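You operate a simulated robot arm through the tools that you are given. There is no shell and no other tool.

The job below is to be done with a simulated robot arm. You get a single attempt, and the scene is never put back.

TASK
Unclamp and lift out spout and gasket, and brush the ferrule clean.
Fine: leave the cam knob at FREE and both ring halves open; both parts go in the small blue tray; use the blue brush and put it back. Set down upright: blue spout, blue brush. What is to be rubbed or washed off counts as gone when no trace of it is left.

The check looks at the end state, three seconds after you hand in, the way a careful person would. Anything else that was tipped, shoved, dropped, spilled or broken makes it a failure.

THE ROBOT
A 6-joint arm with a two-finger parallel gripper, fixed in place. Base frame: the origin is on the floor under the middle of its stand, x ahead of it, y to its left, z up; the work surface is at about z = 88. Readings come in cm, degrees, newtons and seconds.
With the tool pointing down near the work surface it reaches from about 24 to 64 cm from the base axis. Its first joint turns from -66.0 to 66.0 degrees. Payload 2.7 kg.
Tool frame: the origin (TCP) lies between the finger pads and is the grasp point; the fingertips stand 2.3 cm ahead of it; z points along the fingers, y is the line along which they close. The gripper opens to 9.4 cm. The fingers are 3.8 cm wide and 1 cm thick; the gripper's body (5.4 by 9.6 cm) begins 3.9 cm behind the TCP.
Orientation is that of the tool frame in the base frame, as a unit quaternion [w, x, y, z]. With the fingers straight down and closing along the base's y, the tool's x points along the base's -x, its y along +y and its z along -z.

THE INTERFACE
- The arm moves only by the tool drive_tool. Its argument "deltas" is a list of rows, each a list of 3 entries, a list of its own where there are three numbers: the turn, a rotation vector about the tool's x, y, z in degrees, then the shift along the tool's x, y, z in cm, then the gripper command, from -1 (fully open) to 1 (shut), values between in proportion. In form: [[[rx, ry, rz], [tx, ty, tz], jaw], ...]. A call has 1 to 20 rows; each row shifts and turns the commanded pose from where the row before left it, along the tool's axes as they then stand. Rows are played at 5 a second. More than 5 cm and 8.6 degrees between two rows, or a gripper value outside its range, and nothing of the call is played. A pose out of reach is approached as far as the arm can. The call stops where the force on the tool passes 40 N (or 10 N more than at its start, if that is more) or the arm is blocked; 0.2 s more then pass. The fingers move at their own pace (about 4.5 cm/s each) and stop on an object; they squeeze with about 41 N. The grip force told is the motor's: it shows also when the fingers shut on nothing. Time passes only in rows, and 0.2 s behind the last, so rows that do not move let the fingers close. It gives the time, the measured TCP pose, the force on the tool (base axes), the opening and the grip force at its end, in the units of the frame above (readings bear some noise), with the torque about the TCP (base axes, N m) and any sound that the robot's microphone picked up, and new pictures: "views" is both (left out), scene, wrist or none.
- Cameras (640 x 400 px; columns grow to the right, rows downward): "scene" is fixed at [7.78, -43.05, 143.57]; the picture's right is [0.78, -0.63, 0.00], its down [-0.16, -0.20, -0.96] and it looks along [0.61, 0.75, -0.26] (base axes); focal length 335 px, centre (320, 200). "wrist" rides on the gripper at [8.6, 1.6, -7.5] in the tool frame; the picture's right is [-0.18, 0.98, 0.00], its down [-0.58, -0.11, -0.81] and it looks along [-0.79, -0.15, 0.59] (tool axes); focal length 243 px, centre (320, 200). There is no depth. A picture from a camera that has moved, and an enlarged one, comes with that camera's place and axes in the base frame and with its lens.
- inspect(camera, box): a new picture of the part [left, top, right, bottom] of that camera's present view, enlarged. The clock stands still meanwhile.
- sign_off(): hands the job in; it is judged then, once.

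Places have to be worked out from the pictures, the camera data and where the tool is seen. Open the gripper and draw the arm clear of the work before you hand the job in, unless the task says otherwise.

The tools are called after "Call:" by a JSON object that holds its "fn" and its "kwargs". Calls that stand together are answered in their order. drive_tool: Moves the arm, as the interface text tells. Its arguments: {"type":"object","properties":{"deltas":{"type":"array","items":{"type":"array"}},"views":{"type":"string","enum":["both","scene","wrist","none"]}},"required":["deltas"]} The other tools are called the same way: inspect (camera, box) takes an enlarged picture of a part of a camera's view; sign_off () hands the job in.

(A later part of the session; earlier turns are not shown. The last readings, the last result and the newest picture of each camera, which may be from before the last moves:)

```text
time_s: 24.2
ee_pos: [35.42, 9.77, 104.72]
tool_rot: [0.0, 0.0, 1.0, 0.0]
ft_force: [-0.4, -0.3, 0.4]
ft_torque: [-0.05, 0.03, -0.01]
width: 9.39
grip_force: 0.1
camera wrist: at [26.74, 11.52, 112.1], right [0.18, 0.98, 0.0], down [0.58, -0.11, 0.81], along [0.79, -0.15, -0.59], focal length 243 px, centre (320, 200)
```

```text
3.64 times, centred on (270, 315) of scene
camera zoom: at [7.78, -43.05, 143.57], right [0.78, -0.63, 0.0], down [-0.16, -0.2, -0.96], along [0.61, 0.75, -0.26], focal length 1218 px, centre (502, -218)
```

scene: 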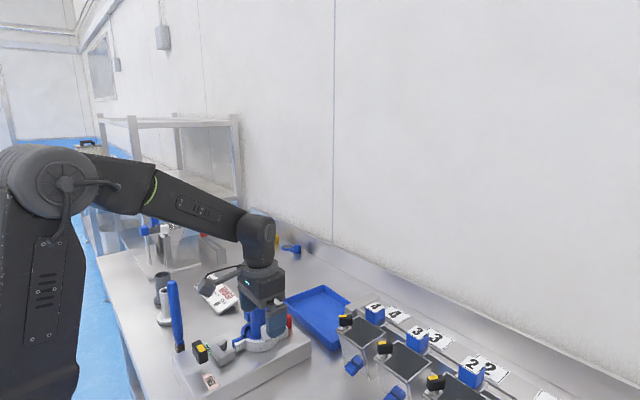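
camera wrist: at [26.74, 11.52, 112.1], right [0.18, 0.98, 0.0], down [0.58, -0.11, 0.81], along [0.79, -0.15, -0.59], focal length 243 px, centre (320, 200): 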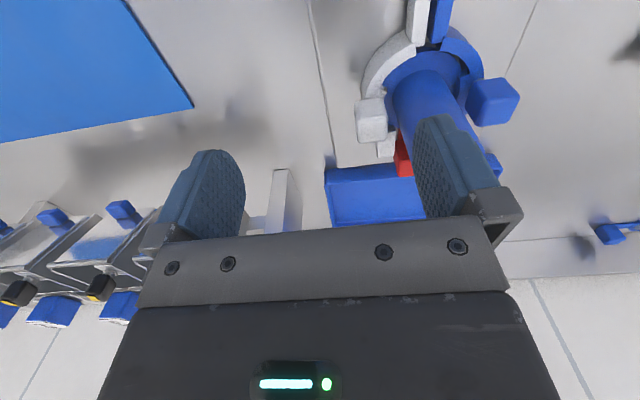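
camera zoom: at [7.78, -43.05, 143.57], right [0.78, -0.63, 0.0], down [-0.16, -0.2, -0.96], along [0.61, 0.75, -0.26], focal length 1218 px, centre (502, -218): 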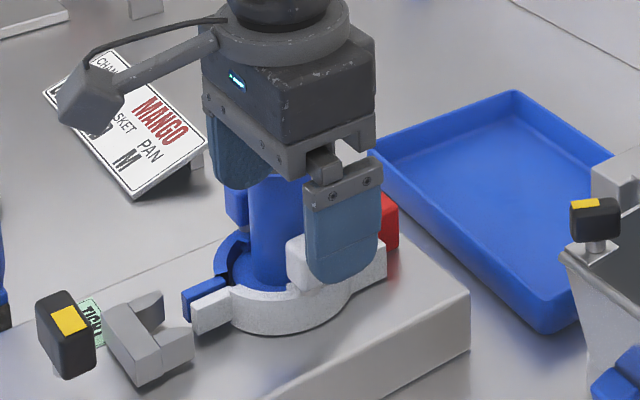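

The +y finger's inner face is at y≈14.47, just inside the white cube's inner face (≈14.25), and clear of the tube. I'll descend so the fingertips are at z≈95.9, above the ring.

Call:
{"fn": "drive_tool", "kwargs": {"deltas": [[[0, 0, 0], [0, 0, 3], -1], [[0, 0, 0], [0, 0, 2], -1], [[0, 0, 0], [0, 0, 1.5], -1], [[0, 0, 0], [0, 0, 0], -1]], "views": "both"}}

Call:
{"fn": "inspect", "kwargs": {"camera": "wrist", "box": [320, 60, 520, 220]}}

Call:
{"fn": "inspect", "kwargs": {"camera": "scene", "box": [200, 280, 340, 390]}}

```text
time_s: 24.7
ee_pos: [35.79, 10.02, 101.94]
tool_rot: [0.011, -0.002, 1.0, 0.004]
ft_force: [-9.4, -4.0, 17.8]
ft_torque: [0.83, -0.12, 0.44]
width: 9.23
grip_force: 0.1
stopped in row 2: the force on the tool passed its limit at 72 N (the readings are from after the stop); the commanded pose is now the measured one
camera wrist: at [26.85, 11.6, 109.14], right [0.18, 0.98, 0.01], down [0.57, -0.11, 0.82], along [0.81, -0.14, -0.58], focal length 243 px, centre (320, 200)
```

scene: 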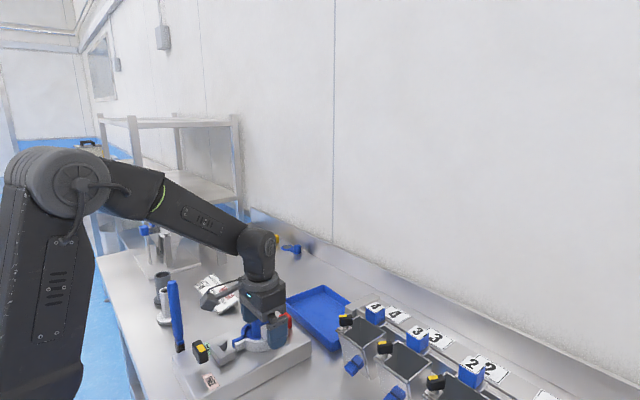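
wrist: 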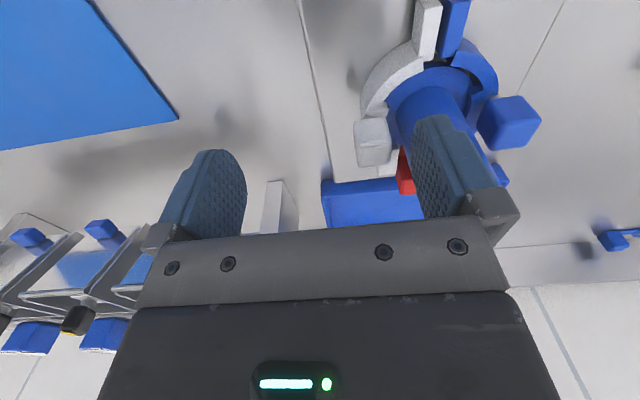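

```text
2.50 times, centred on (420, 140) of wrist
camera zoom: at [26.85, 11.6, 109.14], right [0.18, 0.98, 0.01], down [0.57, -0.11, 0.82], along [0.81, -0.14, -0.58], focal length 606 px, centre (70, 350)
```

zoom: 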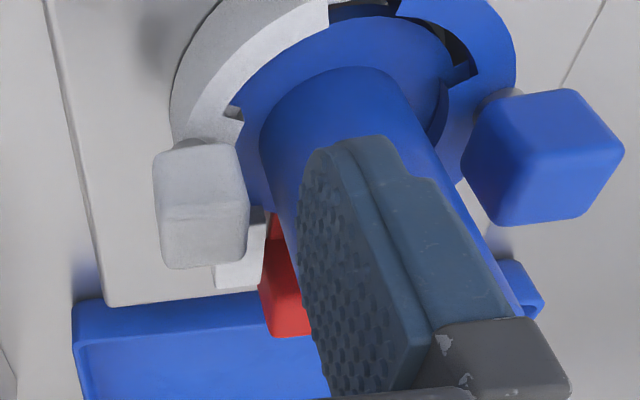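

```text
3.64 times, centred on (270, 335) of scene
camera zoom: at [7.73, -43.07, 143.57], right [0.78, -0.63, 0.0], down [-0.16, -0.2, -0.96], along [0.61, 0.75, -0.26], focal length 1218 px, centre (502, -291)
```

zoom: 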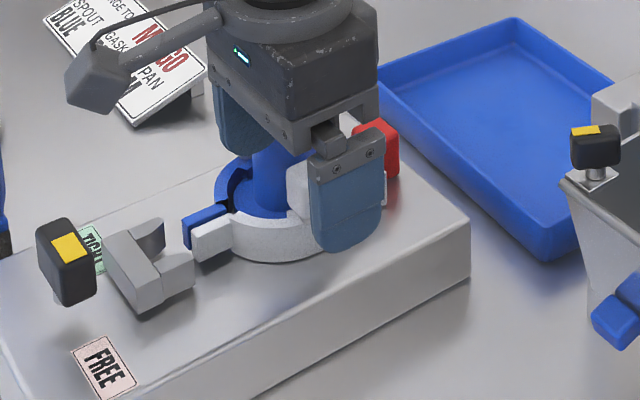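

The finger touched the spout's rim on the way down, so the tube is nearer than I estimated. I'll lift back up at once and re-measure.

Call:
{"fn": "drive_tool", "kwargs": {"deltas": [[[0, 0, 0], [0, 0, -2], -1], [[0, 0, 0], [0.3, -0.3, -2], -1], [[0, 0, 0], [0, 0, 0], -1]], "views": "both"}}

```text
time_s: 25.5
ee_pos: [35.27, 9.8, 105.8]
tool_rot: [0.008, -0.002, 1.0, 0.005]
ft_force: [0.1, 0.2, 0.0]
ft_torque: [0.03, 0.0, 0.05]
width: 9.37
grip_force: 0.1
camera wrist: at [26.47, 11.44, 112.96], right [0.18, 0.98, 0.01], down [0.57, -0.11, 0.82], along [0.8, -0.14, -0.58], focal length 243 px, centre (320, 200)
```

scene: 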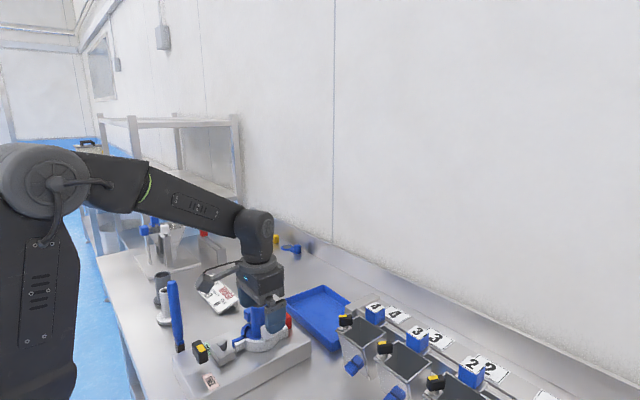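
wrist: 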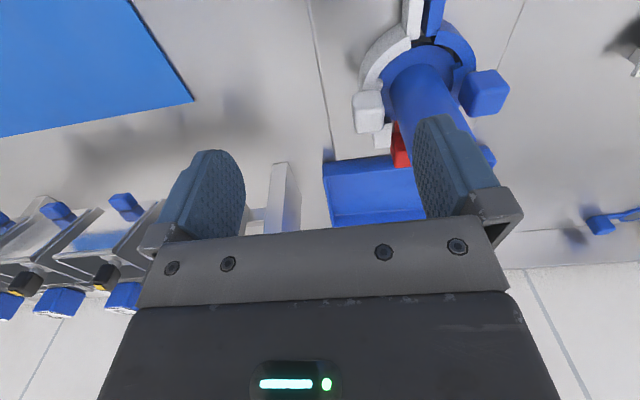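

Re-solving with two views puts the spout axis at (38.4, 17.1), top z≈101.6, which explains the touch. I'll instead grip the white cube across its ±x faces; lifting, squaring the tool and rotating to +90° first.

Call:
{"fn": "drive_tool", "kwargs": {"deltas": [[[0.57, 0.92, 0.23], [0, 0, -4], -1], [[0, 0, -8.5], [0, 0, 0], -1], [[0, 0, -8.5], [0, 0, 0], -1], [[0, 0, -8.5], [0, 0, 0], -1], [[0, 0, -8.5], [0, 0, 0], -1], [[0, 0, -8.5], [0, 0, 0], -1], [[0, 0, -8.5], [0, 0, 0], -1], [[0, 0, -8.5], [0, 0, 0], -1], [[0, 0, -8.5], [0, 0, 0], -1], [[0, 0, -8.5], [0, 0, 0], -1], [[0, 0, -8.5], [0, 0, 0], -1], [[0, 0, -5], [0, 0, 0], -1], [[0, 0, 0], [0, -2.8, 0], -1], [[0, 0, 0], [0, 0, 0], -1]], "views": "both"}}

Call:
{"fn": "inspect", "kwargs": {"camera": "wrist", "box": [240, 0, 440, 170]}}

Call:
{"fn": "inspect", "kwargs": {"camera": "scene", "box": [200, 280, 340, 390]}}

```text
time_s: 28.5
ee_pos: [38.26, 9.62, 109.9]
tool_rot: [0.0, 0.708, -0.706, 0.001]
ft_force: [-0.1, -0.6, -0.3]
ft_torque: [-0.01, -0.02, 0.02]
width: 9.4
grip_force: 0.1
camera wrist: at [36.48, 1.19, 117.26], right [-0.98, 0.18, 0.0], down [0.11, 0.58, 0.81], along [0.15, 0.79, -0.59], focal length 243 px, centre (320, 200)
```

scene: 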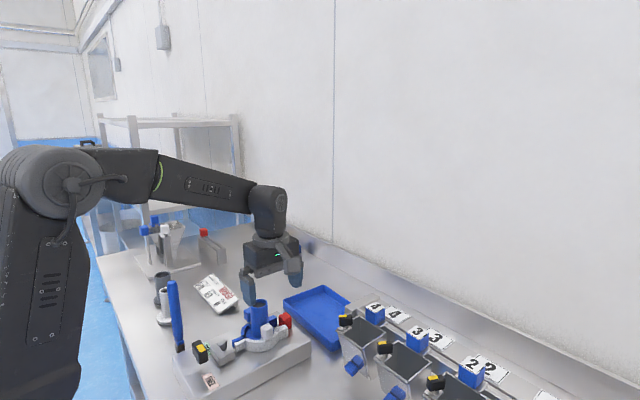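
wrist: 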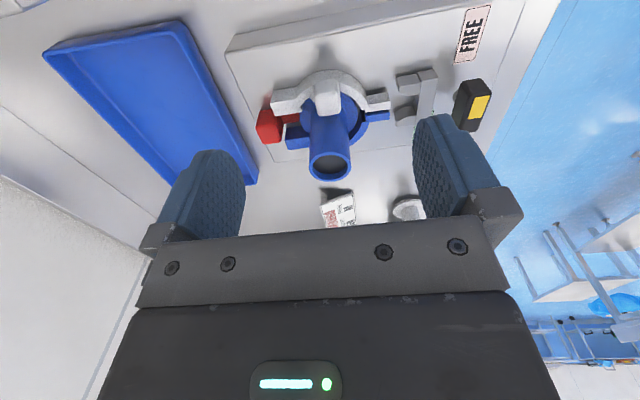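

```text
2.35 times, centred on (340, 85) of wrist
camera zoom: at [36.48, 1.19, 117.26], right [-0.98, 0.18, 0.0], down [0.11, 0.58, 0.81], along [0.15, 0.79, -0.59], focal length 571 px, centre (273, 471)
```

zoom: 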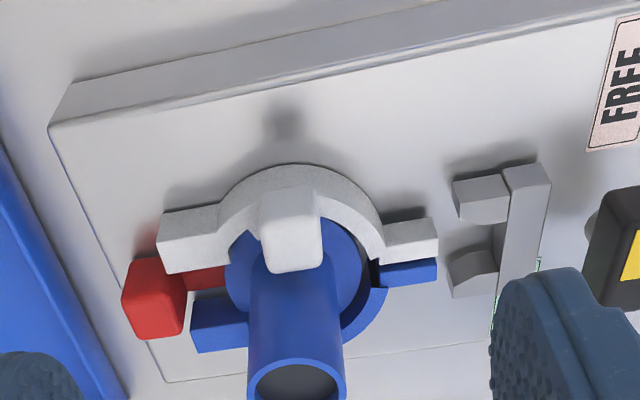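

```text
3.64 times, centred on (270, 335) of scene
camera zoom: at [7.79, -43.05, 143.57], right [0.78, -0.63, 0.0], down [-0.16, -0.2, -0.96], along [0.61, 0.75, -0.26], focal length 1218 px, centre (502, -291)
```

zoom: 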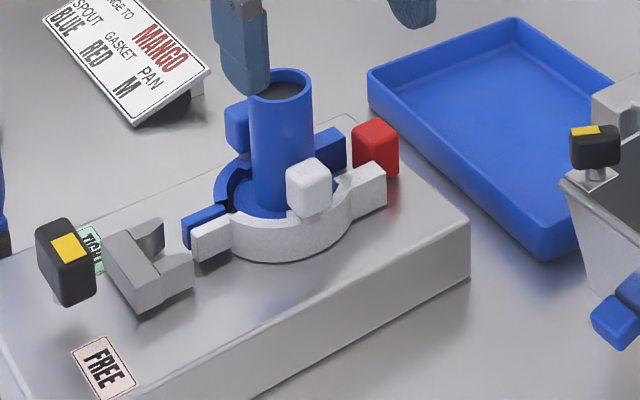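

Clear side view: the white cube spans about x 36.75–39.0, y 12.1–14.35, z 96–98.4, and both halves ride above the plate with lugs at x≈44. I'll position over the white cube with the jaws half open and descend part-way.

Call:
{"fn": "drive_tool", "kwargs": {"deltas": [[[0, 0, 0], [-2.68, 0.36, 0], -0.06], [[0, 0, 0], [0, 0, 3], -0.06], [[0, 0, 0], [0, 0, 3], -0.06], [[0, 0, 0], [0, 0, 2], -0.06], [[0, 0, 0], [0, 0, 0], -0.06]], "views": "both"}}

Call:
{"fn": "inspect", "kwargs": {"camera": "wrist", "box": [220, 60, 440, 230]}}

Call:
{"fn": "inspect", "kwargs": {"camera": "scene", "box": [200, 260, 340, 370]}}

```text
time_s: 29.7
ee_pos: [37.62, 12.27, 101.67]
tool_rot: [0.0, -0.707, 0.707, -0.001]
ft_force: [0.1, -0.5, -0.2]
ft_torque: [0.03, -0.01, 0.0]
width: 4.99
grip_force: 0.1
camera wrist: at [35.9, 3.75, 109.06], right [-0.98, 0.18, 0.0], down [0.11, 0.58, 0.81], along [0.15, 0.79, -0.59], focal length 243 px, centre (320, 200)
```

scene: 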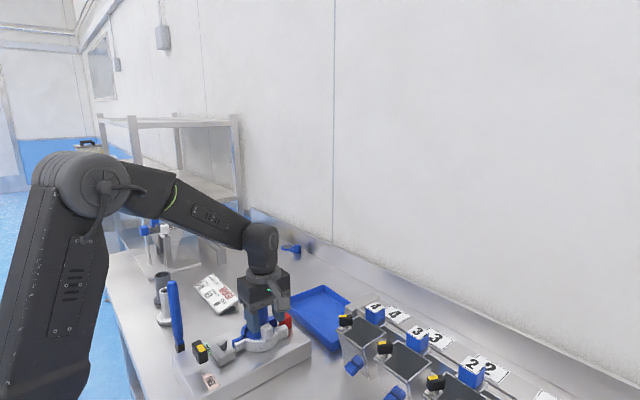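
wrist: 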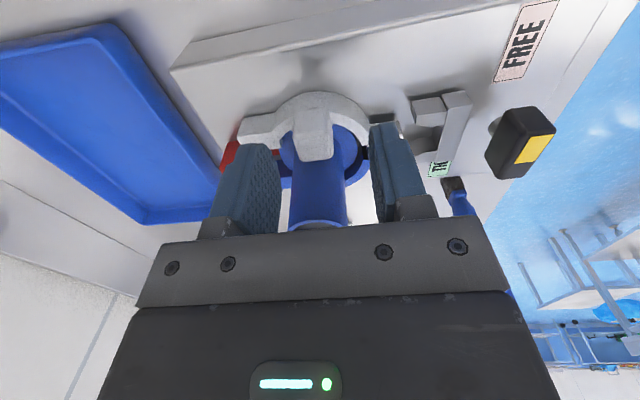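

```text
2.35 times, centred on (330, 145) of wrist
camera zoom: at [35.9, 3.75, 109.06], right [-0.98, 0.18, 0.0], down [0.11, 0.58, 0.81], along [0.15, 0.79, -0.59], focal length 571 px, centre (296, 329)
```

zoom: 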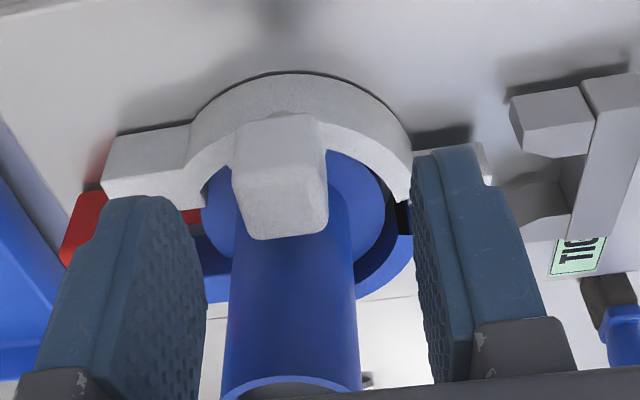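

```text
3.64 times, centred on (270, 315) of scene
camera zoom: at [7.78, -43.05, 143.57], right [0.78, -0.63, 0.0], down [-0.16, -0.2, -0.96], along [0.61, 0.75, -0.26], focal length 1218 px, centre (502, -218)
```

zoom: 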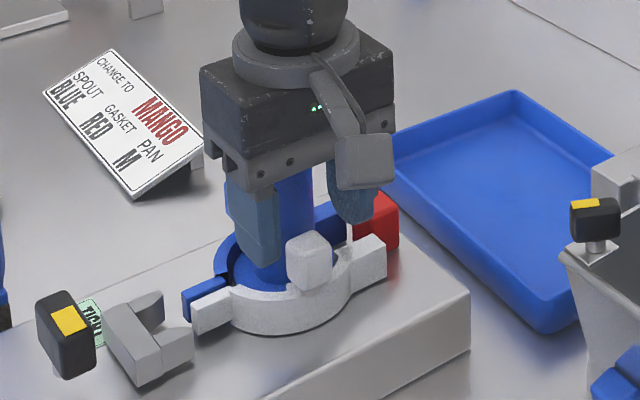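

Alignment looks right: the cube is centred between the fingers. I'll narrow slightly and descend the last 3.5 cm.

Call:
{"fn": "drive_tool", "kwargs": {"deltas": [[[0, 0, 0], [0, 0, 0], 0.1], [[0, 0, 0], [0, 0, 1.5], 0.1], [[0, 0, 0], [0, 0, 1.2], 0.1], [[0, 0, 0], [0, 0, 0.8], 0.1], [[0, 0, 0], [0, 0, 0], 0.1]], "views": "both"}}

Call:
{"fn": "inspect", "kwargs": {"camera": "wrist", "box": [220, 80, 440, 250]}}

Call:
{"fn": "inspect", "kwargs": {"camera": "scene", "box": [200, 260, 340, 370]}}

```text
time_s: 30.9
ee_pos: [37.91, 12.31, 98.23]
tool_rot: [0.0, 0.707, -0.707, 0.001]
ft_force: [-1.0, -0.7, 0.6]
ft_torque: [0.02, -0.02, -0.06]
width: 4.26
grip_force: 0.1
camera wrist: at [36.12, 3.75, 105.61], right [-0.98, 0.18, 0.0], down [0.11, 0.58, 0.81], along [0.15, 0.79, -0.59], focal length 243 px, centre (320, 200)
```

scene: 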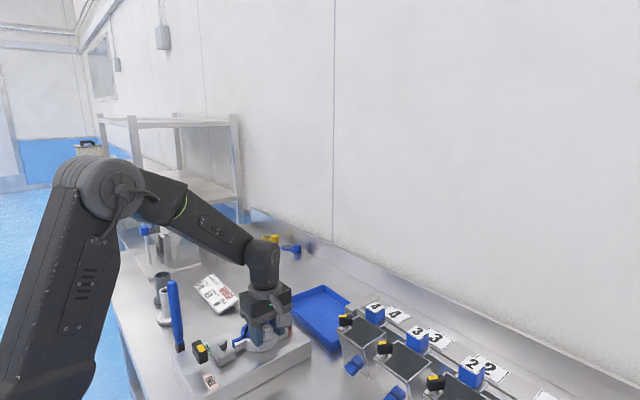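
wrist: 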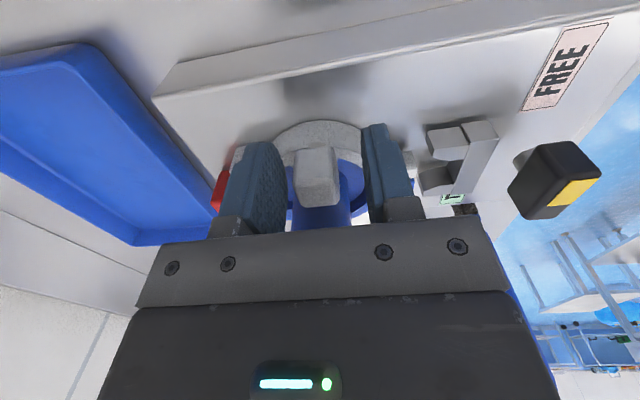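

```text
2.35 times, centred on (330, 165) of wrist
camera zoom: at [36.12, 3.75, 105.61], right [-0.98, 0.18, 0.0], down [0.11, 0.58, 0.81], along [0.15, 0.79, -0.59], focal length 571 px, centre (296, 282)
```

zoom: 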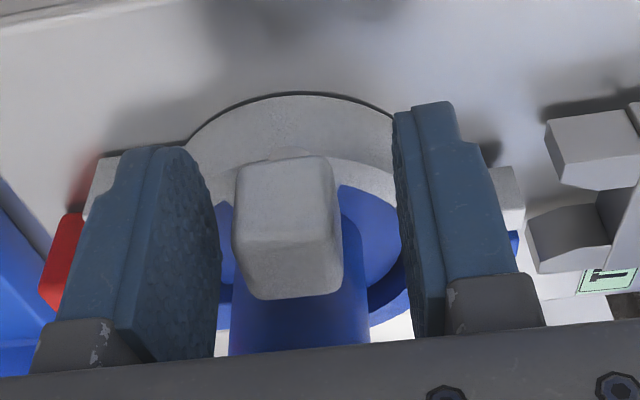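

```text
3.64 times, centred on (270, 315) of scene
camera zoom: at [7.78, -43.05, 143.57], right [0.78, -0.63, 0.0], down [-0.16, -0.2, -0.96], along [0.61, 0.75, -0.26], focal length 1218 px, centre (502, -218)
```

zoom: 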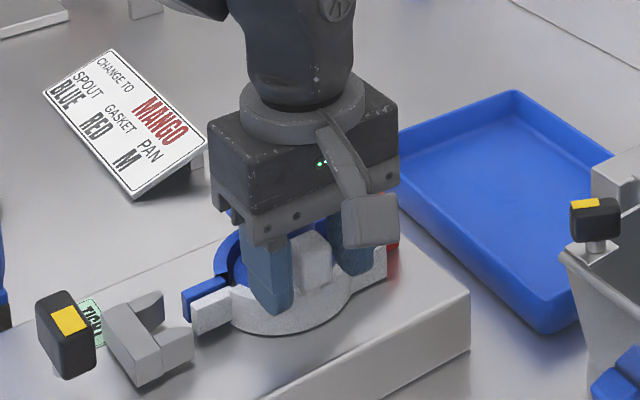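

No contact forces; the cube sits between the pads. I'll close gently on it and make a small test pull outward (−y) to see how the half moves.

Call:
{"fn": "drive_tool", "kwargs": {"deltas": [[[0, 0, 0], [0, 0, 0], 0.55], [[0, 0, 0], [0, 0, 0], 0.55], [[0, 0, 0], [0, 0, 0], 0.55], [[0, 0, 0], [0, 0, 0], 0.55]], "views": "none"}}

```text
time_s: 31.9
ee_pos: [37.84, 12.3, 98.16]
tool_rot: [0.0, 0.708, -0.707, 0.002]
ft_force: [11.6, 0.9, -0.6]
ft_torque: [0.13, -0.03, -0.12]
width: 2.63
grip_force: 5.6
```

The light close met the cube off-centre (+x by ~0.15 cm). I'll re-centre and check again.

Call:
{"fn": "drive_tool", "kwargs": {"deltas": [[[0, 0, 0], [0, -0.15, 0], 0.55], [[0, 0, 0], [0, 0, 0], 0.55], [[0, 0, 0], [0, 0, 0], 0.55]], "views": "none"}}

```text
time_s: 32.7
ee_pos: [37.86, 12.16, 98.27]
tool_rot: [0.0, 0.707, -0.707, 0.001]
ft_force: [9.2, 3.1, 1.1]
ft_torque: [0.03, -0.05, -0.09]
width: 2.56
grip_force: 4.8
```

Call:
{"fn": "drive_tool", "kwargs": {"deltas": [[[0, 0, 0], [0, -0.15, 0], 0.55], [[0, 0, 0], [0, 0, 0], 0.55], [[0, 0, 0], [0, 0, 0], 0.55]], "views": "wrist"}}

```text
time_s: 33.5
ee_pos: [38.05, 12.15, 98.29]
tool_rot: [-0.001, -0.707, 0.707, 0.0]
ft_force: [4.2, 1.6, 0.7]
ft_torque: [0.01, -0.02, -0.04]
width: 2.31
grip_force: 2.2
camera wrist: at [36.39, 3.75, 105.67], right [-0.98, 0.18, 0.0], down [0.11, 0.58, 0.81], along [0.15, 0.79, -0.59], focal length 243 px, centre (320, 200)
```

wrist: 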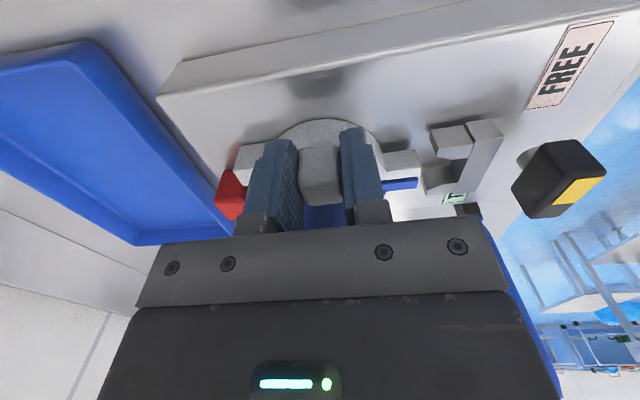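

Nearly centred now (2.3 cm, low force). I'll squeeze moderately and test-pull outward 0.3 cm.

Call:
{"fn": "drive_tool", "kwargs": {"deltas": [[[0, 0, 0], [0, -0.05, 0], 0.8], [[0, 0, 0], [0, 0, 0], 0.8], [[0, 0, 0], [0, 0, 0], 0.8]], "views": "none"}}

Call:
{"fn": "drive_tool", "kwargs": {"deltas": [[[0, 0, 0], [0.15, 0, 0], 0.8], [[0, 0, 0], [0.15, 0, 0], 0.8], [[0, 0, 0], [0, 0, 0], 0.8]], "views": "wrist"}}

```text
time_s: 34.3
ee_pos: [38.13, 12.29, 98.25]
tool_rot: [0.0, 0.708, -0.707, 0.001]
ft_force: [4.2, -1.0, 1.5]
ft_torque: [0.04, 0.21, -0.11]
width: 2.18
grip_force: 45.4
```

```text
time_s: 35.1
ee_pos: [38.04, 12.15, 98.19]
tool_rot: [-0.001, 0.708, -0.707, 0.001]
ft_force: [4.2, 20.5, -2.2]
ft_torque: [-0.43, 0.29, 0.99]
width: 2.16
grip_force: 44.9
camera wrist: at [36.45, 3.66, 105.65], right [-0.98, 0.18, 0.0], down [0.1, 0.58, 0.81], along [0.15, 0.79, -0.59], focal length 243 px, centre (320, 200)
```

wrist: 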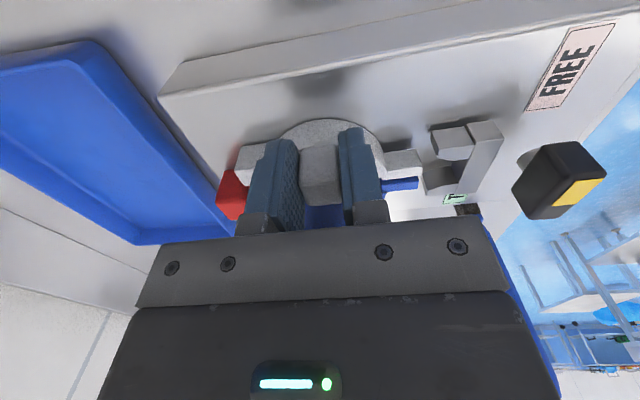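

The pull reaction (20 N with +0.99 N·m) puts the hinge about 4.8 cm toward +x, i.e. near (42.9, 14.4) at the lug. I'll swing the cube around that point, turning the gripper with it in small steps.

Call:
{"fn": "drive_tool", "kwargs": {"deltas": [[[0, 0, -3.6], [0, -0.15, 0], 0.8], [[0, 0, 0], [0, 0, 0], 0.8], [[0, 0, 0], [0, 0, 0], 0.8]], "views": "none"}}

```text
time_s: 35.9
ee_pos: [38.26, 11.86, 98.26]
tool_rot: [0.002, 0.728, -0.685, 0.001]
ft_force: [3.5, 0.1, 0.8]
ft_torque: [1.04, 0.1, -0.13]
width: 2.17
grip_force: 44.9
```

Forces vanished, so the hinge estimate is good. Continuing the swing in 4° steps.

Call:
{"fn": "drive_tool", "kwargs": {"deltas": [[[0, 0, -4], [0.33, -0.165, 0], 0.8], [[0, 0, -4], [0.33, -0.165, 0], 0.8], [[0, 0, 0], [0, 0, 0], 0.8], [[0, 0, 0], [0, 0, 0], 0.8]], "views": "none"}}

```text
time_s: 36.9
ee_pos: [38.75, 11.18, 98.27]
tool_rot: [0.0, 0.775, -0.632, 0.003]
ft_force: [4.0, -9.0, 12.5]
ft_torque: [-0.71, 0.28, -0.55]
width: 2.18
grip_force: 44.3
```

Call:
{"fn": "drive_tool", "kwargs": {"deltas": [[[0, 0, -4], [0.38, -0.165, -0.03], 0.8], [[0, 0, -4], [0.34, -0.165, 0], 0.8], [[0, 0, -4], [0.34, -0.165, 0], 0.8], [[0, 0, 0], [0, 0, 0], 0.8], [[0, 0, 0], [0, 0, 0], 0.8]], "views": "both"}}

```text
time_s: 38.1
ee_pos: [39.43, 10.42, 98.19]
tool_rot: [0.0, 0.837, -0.548, 0.001]
ft_force: [15.5, -12.5, 2.8]
ft_torque: [-0.42, -0.06, -1.17]
width: 2.19
grip_force: 45.1
camera wrist: at [41.34, 1.98, 105.67], right [-0.97, -0.22, 0.0], down [-0.14, 0.58, 0.81], along [-0.18, 0.78, -0.59], focal length 243 px, centre (320, 200)
```

scene: 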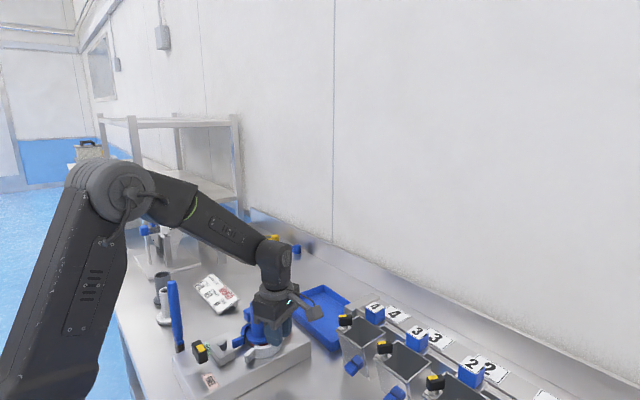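
wrist: 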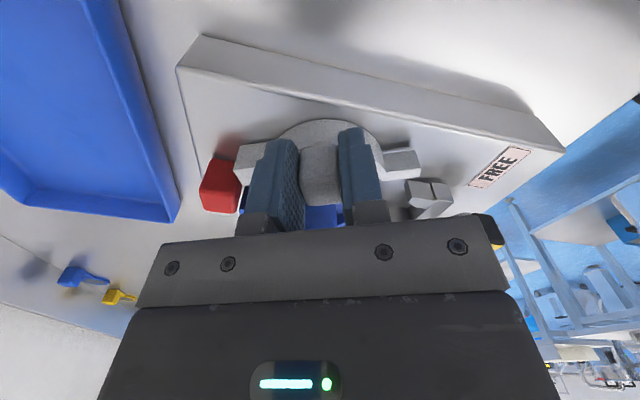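

The white half is swinging open (≈24°). Refitting the arc puts the hinge at (43.5, 14.6); I'll apply a small correction and continue to ~44°.

Call:
{"fn": "drive_tool", "kwargs": {"deltas": [[[0, 0, 0], [0.13, -0.07, 0], 0.8], [[0, 0, -4], [0.37, -0.176, 0], 0.8], [[0, 0, -4], [0.37, -0.176, 0], 0.8], [[0, 0, 0], [0, 0, 0], 0.8], [[0, 0, 0], [0, 0, 0], 0.8]], "views": "none"}}

```text
time_s: 39.3
ee_pos: [39.95, 9.86, 98.42]
tool_rot: [0.0, 0.873, -0.487, 0.001]
ft_force: [-3.8, -11.0, 17.6]
ft_torque: [0.32, 0.28, -0.2]
width: 2.17
grip_force: 45.2
```

Call:
{"fn": "drive_tool", "kwargs": {"deltas": [[[0, 0, -4], [0.38, -0.176, -0.06], 0.8], [[0, 0, -4], [0.38, -0.176, 0], 0.8], [[0, 0, -4], [0.37, -0.176, 0], 0.8], [[0, 0, 0], [0, 0, 0], 0.8], [[0, 0, 0], [0, 0, 0], 0.8]], "views": "both"}}

Call:
{"fn": "inspect", "kwargs": {"camera": "scene", "box": [200, 270, 400, 390]}}

```text
time_s: 40.5
ee_pos: [41.15, 9.12, 98.21]
tool_rot: [0.001, 0.919, -0.393, 0.0]
ft_force: [-6.7, 1.8, 0.0]
ft_torque: [-0.05, -0.31, 0.39]
width: 2.15
grip_force: 45.3
camera wrist: at [45.93, 2.08, 105.65], right [-0.84, -0.55, 0.0], down [-0.32, 0.5, 0.81], along [-0.44, 0.67, -0.59], focal length 243 px, centre (320, 200)
```

scene: 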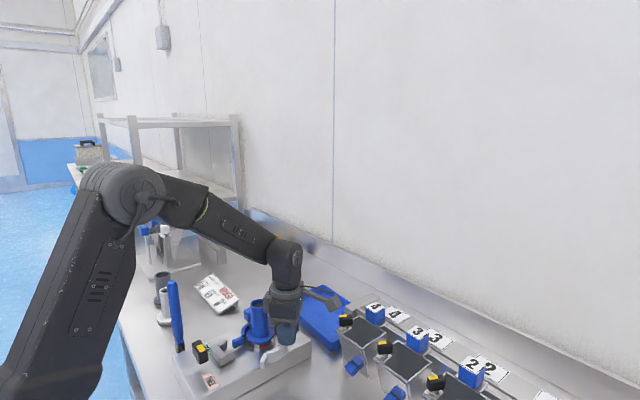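
wrist: 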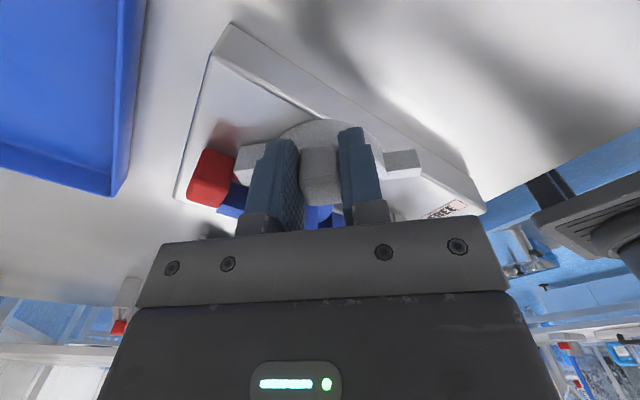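

```text
3.20 times, centred on (300, 330) of scene
camera zoom: at [7.77, -43.04, 143.57], right [0.78, -0.63, 0.0], down [-0.16, -0.2, -0.96], along [0.61, 0.75, -0.26], focal length 1071 px, centre (384, -216)
```

zoom: 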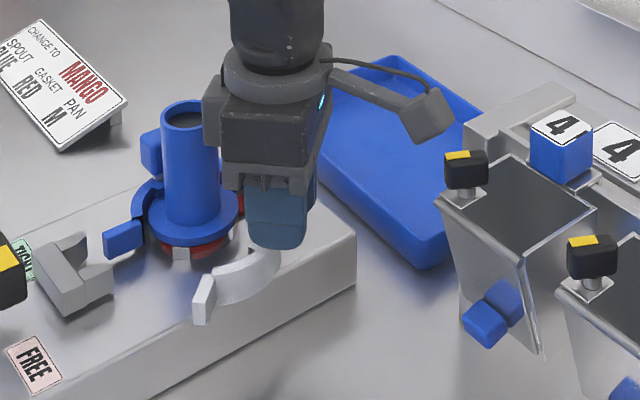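

The white half is open ~44° and the gasket and ferrule are visible. I'll swing two more steps, watching for an end stop.

Call:
{"fn": "drive_tool", "kwargs": {"deltas": [[[0, 0, -4], [0.36, -0.18, 0], 0.8], [[0, 0, -4], [0.36, -0.18, 0], 0.8], [[0, 0, 0], [0, 0, 0], 0.8], [[0, 0, 0], [0, 0, 0], 0.8]], "views": "scene"}}

```text
time_s: 41.5
ee_pos: [41.94, 9.07, 98.11]
tool_rot: [0.002, 0.945, -0.328, -0.001]
ft_force: [-13.4, 1.5, -8.8]
ft_torque: [0.0, -0.5, 0.76]
width: 2.16
grip_force: 45.1
```

scene: 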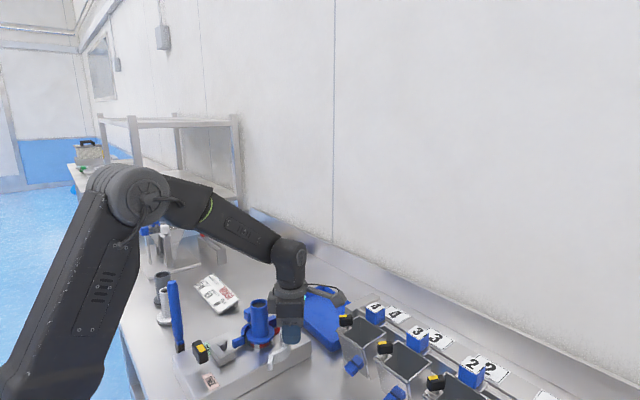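

No end stop yet (only hinge-path drift). Two more corrected steps take it to about 60°.

Call:
{"fn": "drive_tool", "kwargs": {"deltas": [[[0, 0, -4], [0.28, -0.11, 0.0], 0.8], [[0, 0, -4], [0.35, -0.165, 0], 0.8], [[0, 0, 0], [0, 0, 0], 0.8], [[0, 0, 0], [0, 0, 0], 0.8]], "views": "both"}}

Call:
{"fn": "inspect", "kwargs": {"camera": "scene", "box": [200, 270, 400, 390]}}

```text
time_s: 42.5
ee_pos: [42.74, 8.92, 98.27]
tool_rot: [0.0, 0.965, -0.262, 0.001]
ft_force: [2.0, 6.6, -23.2]
ft_torque: [0.36, 0.1, -0.08]
width: 2.19
grip_force: 44.7
camera wrist: at [49.3, 3.29, 105.67], right [-0.66, -0.75, 0.0], down [-0.45, 0.39, 0.81], along [-0.61, 0.53, -0.59], focal length 243 px, centre (320, 200)
```

scene: 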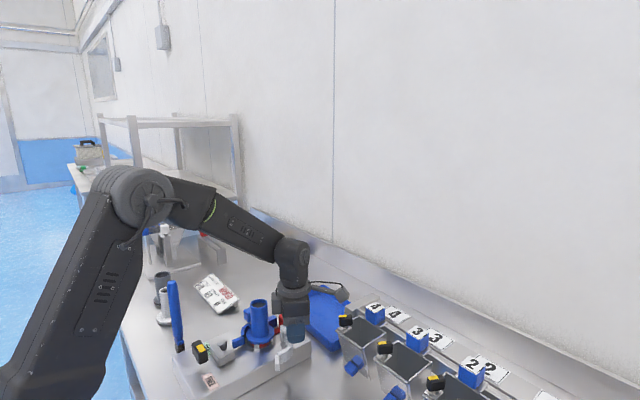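
wrist: 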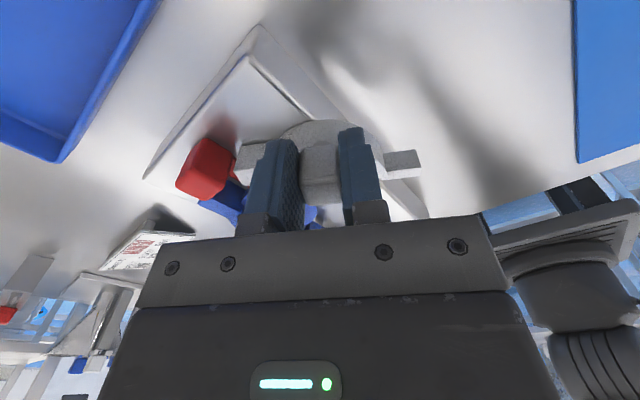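

```text
3.20 times, centred on (300, 330) of scene
camera zoom: at [7.82, -43.02, 143.58], right [0.78, -0.63, 0.0], down [-0.17, -0.2, -0.96], along [0.61, 0.75, -0.26], focal length 1071 px, centre (384, -216)
```

zoom: 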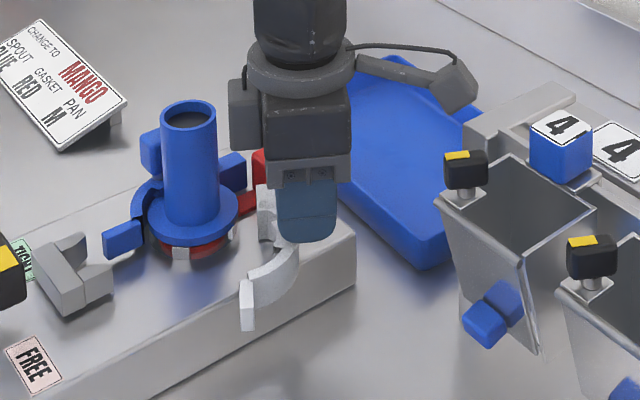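

White half is open ~60°. I'll release with a modest opening and lift straight up.

Call:
{"fn": "drive_tool", "kwargs": {"deltas": [[[0, 0, 0], [0, 0, 0.08], 0.3], [[0, 0, 0], [0, 0, 0], 0.2], [[0, 0, 0], [0, 0, 0], 0.2], [[0, 0, 0], [0, 0, -3], 0.2], [[0, 0, 0], [0, 0, -4], 0.2], [[0, 0, 0], [0, 0, -4], 0.2], [[0, 0, 0], [0, 0, 0], 0.2]], "views": "both"}}

Call:
{"fn": "inspect", "kwargs": {"camera": "scene", "box": [200, 270, 400, 390]}}

```text
time_s: 44.1
ee_pos: [42.87, 8.87, 109.11]
tool_rot: [0.001, 0.965, -0.263, 0.0]
ft_force: [0.5, 0.0, 0.3]
ft_torque: [0.0, -0.01, -0.01]
width: 3.75
grip_force: 0.0
camera wrist: at [49.37, 3.18, 116.57], right [-0.66, -0.75, 0.0], down [-0.45, 0.39, 0.8], along [-0.61, 0.53, -0.59], focal length 243 px, centre (320, 200)
```

scene: 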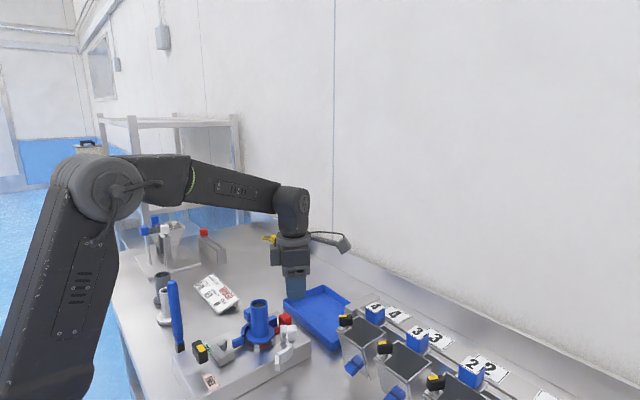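
wrist: 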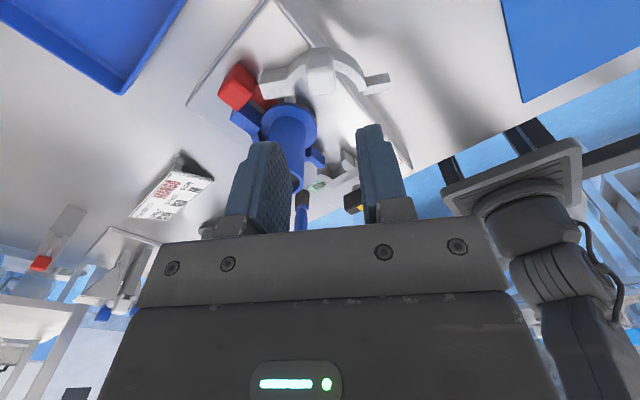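

```text
3.20 times, centred on (300, 330) of scene
camera zoom: at [7.78, -43.05, 143.57], right [0.78, -0.63, 0.0], down [-0.16, -0.2, -0.96], along [0.61, 0.75, -0.26], focal length 1071 px, centre (384, -216)
```

zoom: 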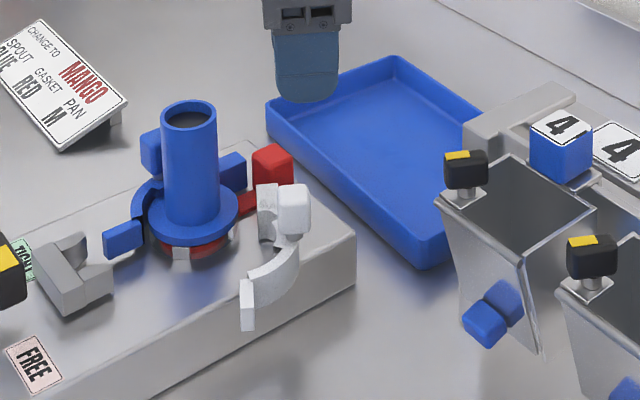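

The white half stays open. Now the blue half: its cube is near (37.9, 21.0), hinge by symmetry near (43.3, 19.7). I'll rotate back to +90° and move above the blue cube.

Call:
{"fn": "drive_tool", "kwargs": {"deltas": [[[0, 0, 8.5], [0, 0, 0], -0.06], [[0, 0, 8.5], [0, 0, 0], -0.06], [[0, 0, 8.5], [0, 0, 0], -0.06], [[0, 0, 8.5], [0, 0, 0], -0.06], [[0, 0, 8.5], [0, 0, 0], -0.06], [[0, 0, 8.5], [0, 0, 0], -0.06], [[0, 0, 8.5], [0, 0, 0], -0.06], [[0, 0, 0], [-4.37, 1.58, 0], -0.06], [[0, 0, 0], [-4.37, 1.58, 0], -0.06], [[0, 0, 0], [-4.37, 1.58, 0], -0.06], [[0, 0, 0], [0, 0, 4], -0.06], [[0, 0, 0], [0, 0, 0], -0.06]], "views": "both"}}

Call:
{"fn": "inspect", "kwargs": {"camera": "wrist", "box": [220, 60, 440, 240]}}

Call:
{"fn": "inspect", "kwargs": {"camera": "scene", "box": [200, 260, 340, 370]}}

```text
time_s: 46.7
ee_pos: [38.04, 22.22, 105.54]
tool_rot: [0.0, 0.708, -0.706, 0.002]
ft_force: [-0.1, -0.9, 0.1]
ft_torque: [-0.01, -0.01, 0.0]
width: 4.98
grip_force: 0.2
camera wrist: at [36.35, 13.63, 112.94], right [-0.98, 0.18, 0.0], down [0.11, 0.58, 0.81], along [0.15, 0.79, -0.59], focal length 243 px, centre (320, 200)
```

scene: 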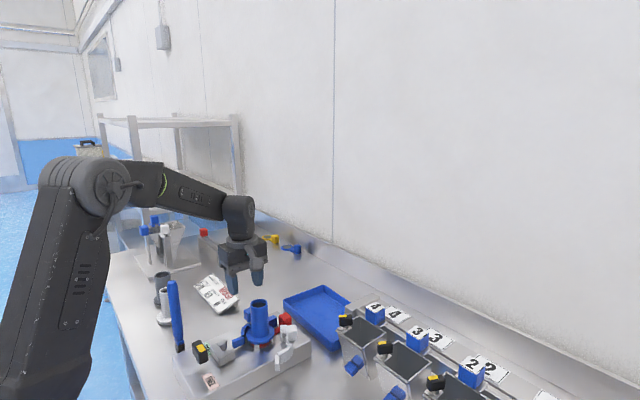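
wrist: 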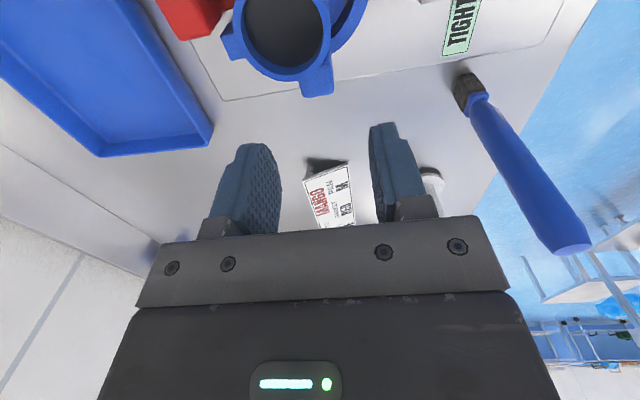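

```text
2.22 times, centred on (330, 150) of wrist
camera zoom: at [36.35, 13.63, 112.94], right [-0.98, 0.18, 0.0], down [0.11, 0.58, 0.81], along [0.15, 0.79, -0.59], focal length 539 px, centre (298, 311)
```

zoom: 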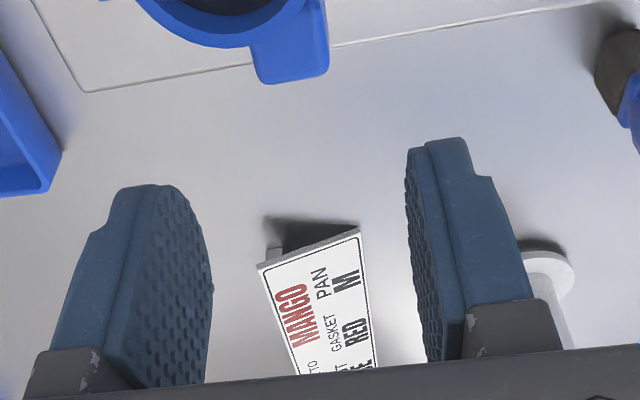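

```text
3.64 times, centred on (270, 315) of scene
camera zoom: at [7.79, -43.05, 143.57], right [0.78, -0.63, 0.0], down [-0.16, -0.2, -0.96], along [0.61, 0.75, -0.26], focal length 1218 px, centre (502, -218)
```

zoom: 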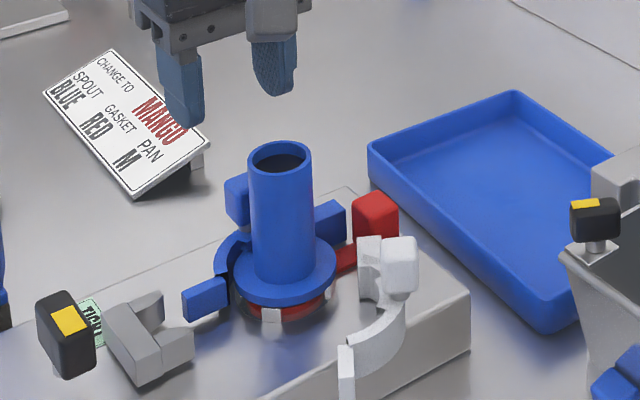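

Blue cube: x≈37.0–39.3, y≈19.8–22.07. I'll align the TCP at (38.2, 22.0) and descend around it.

Call:
{"fn": "drive_tool", "kwargs": {"deltas": [[[0, 0, 0], [0.2, -0.12, 0], -0.06], [[0, 0, 0], [0, 0, 3], -0.06], [[0, 0, 0], [0, 0, 2.5], -0.06], [[0, 0, 0], [0, 0, 1.8], 0.0], [[0, 0, 0], [0, 0, 0], 0.1]], "views": "both"}}

Call:
{"fn": "inspect", "kwargs": {"camera": "scene", "box": [200, 260, 340, 370]}}

```text
time_s: 47.9
ee_pos: [38.18, 21.76, 97.89]
tool_rot: [-0.001, 0.708, -0.707, 0.001]
ft_force: [-0.9, -0.2, 0.9]
ft_torque: [-0.05, 0.01, -0.03]
width: 4.24
grip_force: 0.1
camera wrist: at [36.49, 13.3, 105.33], right [-0.98, 0.18, 0.0], down [0.11, 0.58, 0.81], along [0.15, 0.79, -0.59], focal length 243 px, centre (320, 200)
```

scene: 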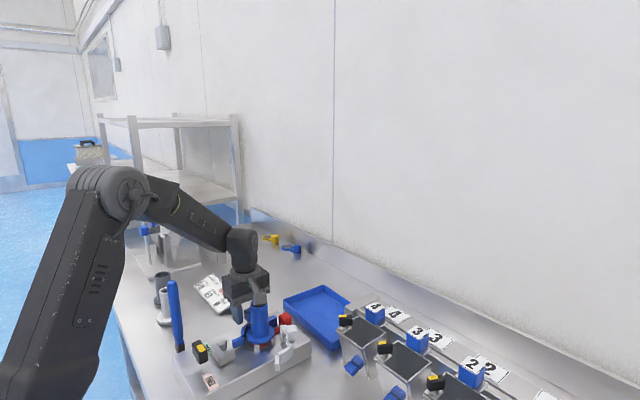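
wrist: 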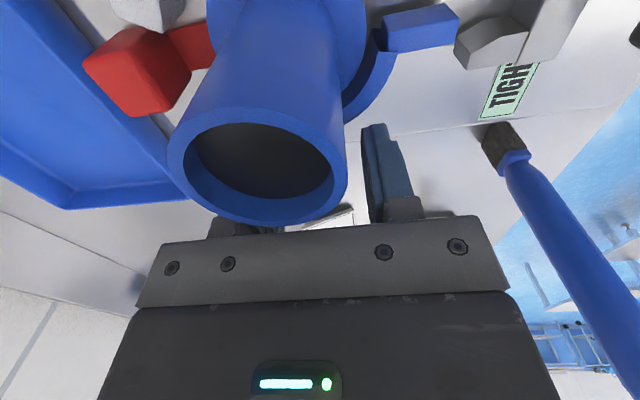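

```text
3.64 times, centred on (270, 315) of scene
camera zoom: at [7.78, -43.05, 143.57], right [0.78, -0.63, 0.0], down [-0.16, -0.2, -0.96], along [0.61, 0.75, -0.26], focal length 1218 px, centre (502, -218)
```

zoom: 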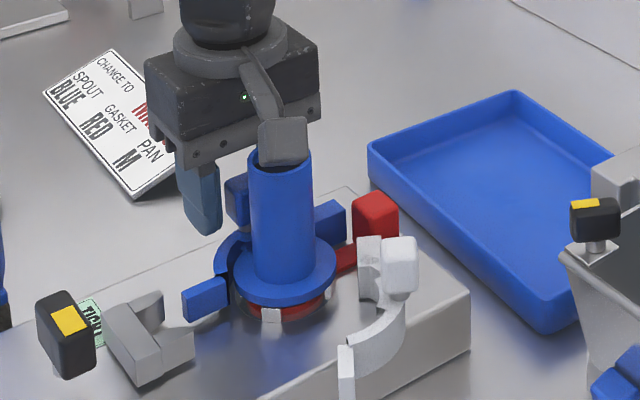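

No contact. I'll close lightly to find the cube's centre first.

Call:
{"fn": "drive_tool", "kwargs": {"deltas": [[[0, 0, 0], [0, 0, 0], 0.5], [[0, 0, 0], [0, 0, 0], 0.55], [[0, 0, 0], [0, 0, 0], 0.55], [[0, 0, 0], [0, 0, 0], 0.55]], "views": "none"}}

```text
time_s: 48.9
ee_pos: [38.14, 21.91, 97.91]
tool_rot: [0.001, 0.708, -0.706, 0.001]
ft_force: [-3.9, 0.4, -2.0]
ft_torque: [0.03, 0.07, -0.03]
width: 2.3
grip_force: 1.8
```

Call:
{"fn": "drive_tool", "kwargs": {"deltas": [[[0, 0, 0], [0, 0.08, 0], 0.8], [[0, 0, 0], [0, 0, 0], 0.8], [[0, 0, 0], [0, 0, 0], 0.8]], "views": "none"}}

Call:
{"fn": "drive_tool", "kwargs": {"deltas": [[[0, 0, 4], [-0.357, -0.17, 0], 0.8], [[0, 0, 4], [-0.357, -0.17, 0], 0.8], [[0, 0, 0], [0, 0, 0], 0.8], [[0, 0, 0], [0, 0, 0], 0.8]], "views": "scene"}}

```text
time_s: 49.7
ee_pos: [38.2, 21.78, 97.97]
tool_rot: [0.0, 0.708, -0.706, 0.001]
ft_force: [5.4, 4.6, -7.8]
ft_torque: [-0.44, 0.25, -0.05]
width: 2.18
grip_force: 44.7
```

```text
time_s: 50.7
ee_pos: [38.36, 22.5, 98.02]
tool_rot: [0.001, -0.657, 0.754, -0.002]
ft_force: [18.4, -2.3, -5.4]
ft_torque: [-0.34, 0.22, 0.45]
width: 2.16
grip_force: 44.8
```

scene: 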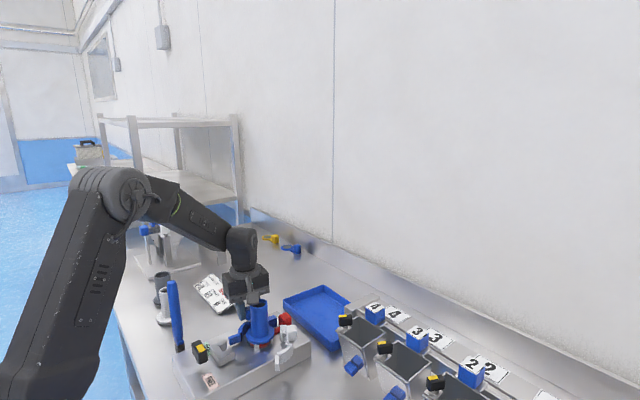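

The blue half follows. A small +x correction, then continue swinging in 4° steps.

Call:
{"fn": "drive_tool", "kwargs": {"deltas": [[[0, 0, 0], [-0.03, -0.12, 0], 0.8], [[0, 0, 4], [-0.357, -0.187, 0], 0.8], [[0, 0, 4], [-0.357, -0.187, 0], 0.8], [[0, 0, 4], [-0.357, -0.187, 0], 0.8], [[0, 0, 0], [0, 0, 0], 0.8], [[0, 0, 0], [0, 0, 0], 0.8]], "views": "none"}}

```text
time_s: 52.1
ee_pos: [39.26, 23.38, 97.99]
tool_rot: [0.0, -0.573, 0.819, -0.001]
ft_force: [-0.3, -5.6, -0.4]
ft_torque: [0.83, -0.13, -0.3]
width: 2.18
grip_force: 45.1
```

Call:
{"fn": "drive_tool", "kwargs": {"deltas": [[[0, 0, 4], [-0.35, -0.187, 0], 0.8], [[0, 0, 4], [-0.355, -0.187, 0], 0.8], [[0, 0, 4], [-0.355, -0.187, 0], 0.8], [[0, 0, 0], [0, 0, 0], 0.8], [[0, 0, 0], [0, 0, 0], 0.8]], "views": "none"}}

```text
time_s: 53.3
ee_pos: [40.15, 24.11, 97.83]
tool_rot: [0.0, -0.486, 0.874, -0.001]
ft_force: [-1.8, -3.9, 6.9]
ft_torque: [-0.89, 0.96, -0.21]
width: 2.2
grip_force: 44.9
```

Call:
{"fn": "drive_tool", "kwargs": {"deltas": [[[0, 0, 4], [-0.35, -0.185, 0], 0.8], [[0, 0, 4], [-0.35, -0.185, 0], 0.8], [[0, 0, 4], [-0.35, -0.185, 0], 0.8], [[0, 0, 0], [0, 0, 0], 0.8], [[0, 0, 0], [0, 0, 0], 0.8]], "views": "both"}}

```text
time_s: 54.5
ee_pos: [41.2, 24.75, 97.93]
tool_rot: [0.0, -0.392, 0.92, 0.0]
ft_force: [-2.5, 8.6, 7.5]
ft_torque: [-0.72, 0.99, 0.01]
width: 2.16
grip_force: 45.0
camera wrist: at [33.98, 19.76, 105.32], right [-0.58, 0.81, 0.0], down [0.48, 0.34, 0.81], along [0.66, 0.47, -0.59], focal length 243 px, centre (320, 200)
```

scene: 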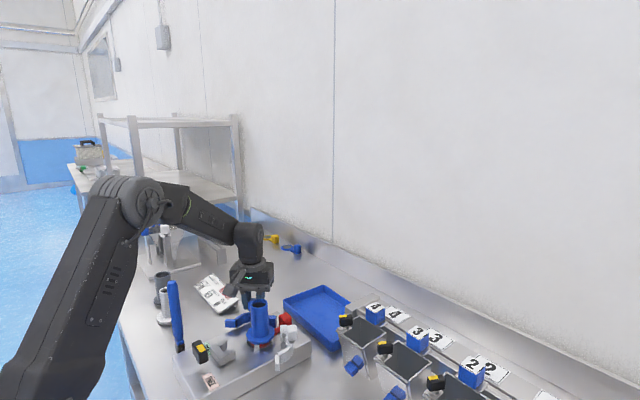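
wrist: 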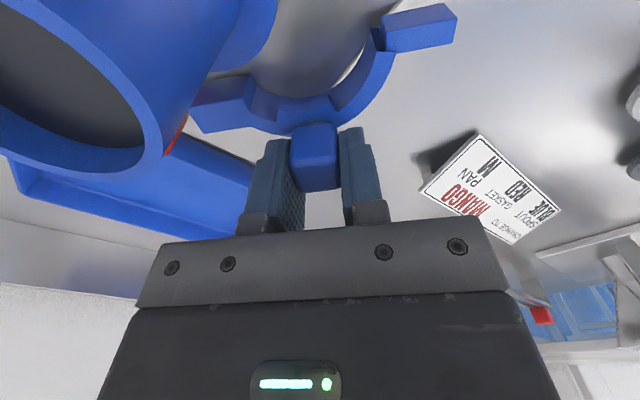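

The blue half is open ~44°. Four more steps to reach ~60°.

Call:
{"fn": "drive_tool", "kwargs": {"deltas": [[[0, 0, 4], [-0.35, -0.185, 0], 0.8], [[0, 0, 4], [-0.35, -0.18, 0], 0.8], [[0, 0, 0], [0, 0, 0], 0.8], [[0, 0, 4], [-0.35, -0.18, 0], 0.8], [[0, 0, 4], [-0.35, -0.18, 0], 0.8], [[0, 0, 0], [0, 0, 0], 0.8], [[0, 0, 0], [0, 0, 0], 0.8]], "views": "scene"}}

```text
time_s: 56.1
ee_pos: [42.81, 25.1, 98.0]
tool_rot: [0.001, -0.259, 0.966, 0.0]
ft_force: [-9.7, 18.9, 7.8]
ft_torque: [0.41, 0.14, -0.5]
width: 2.18
grip_force: 45.1
```

scene: 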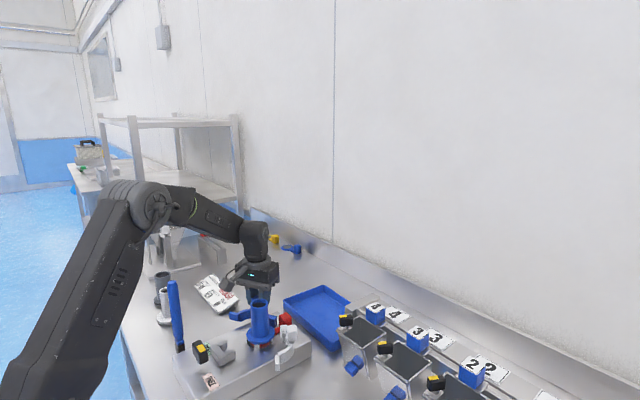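

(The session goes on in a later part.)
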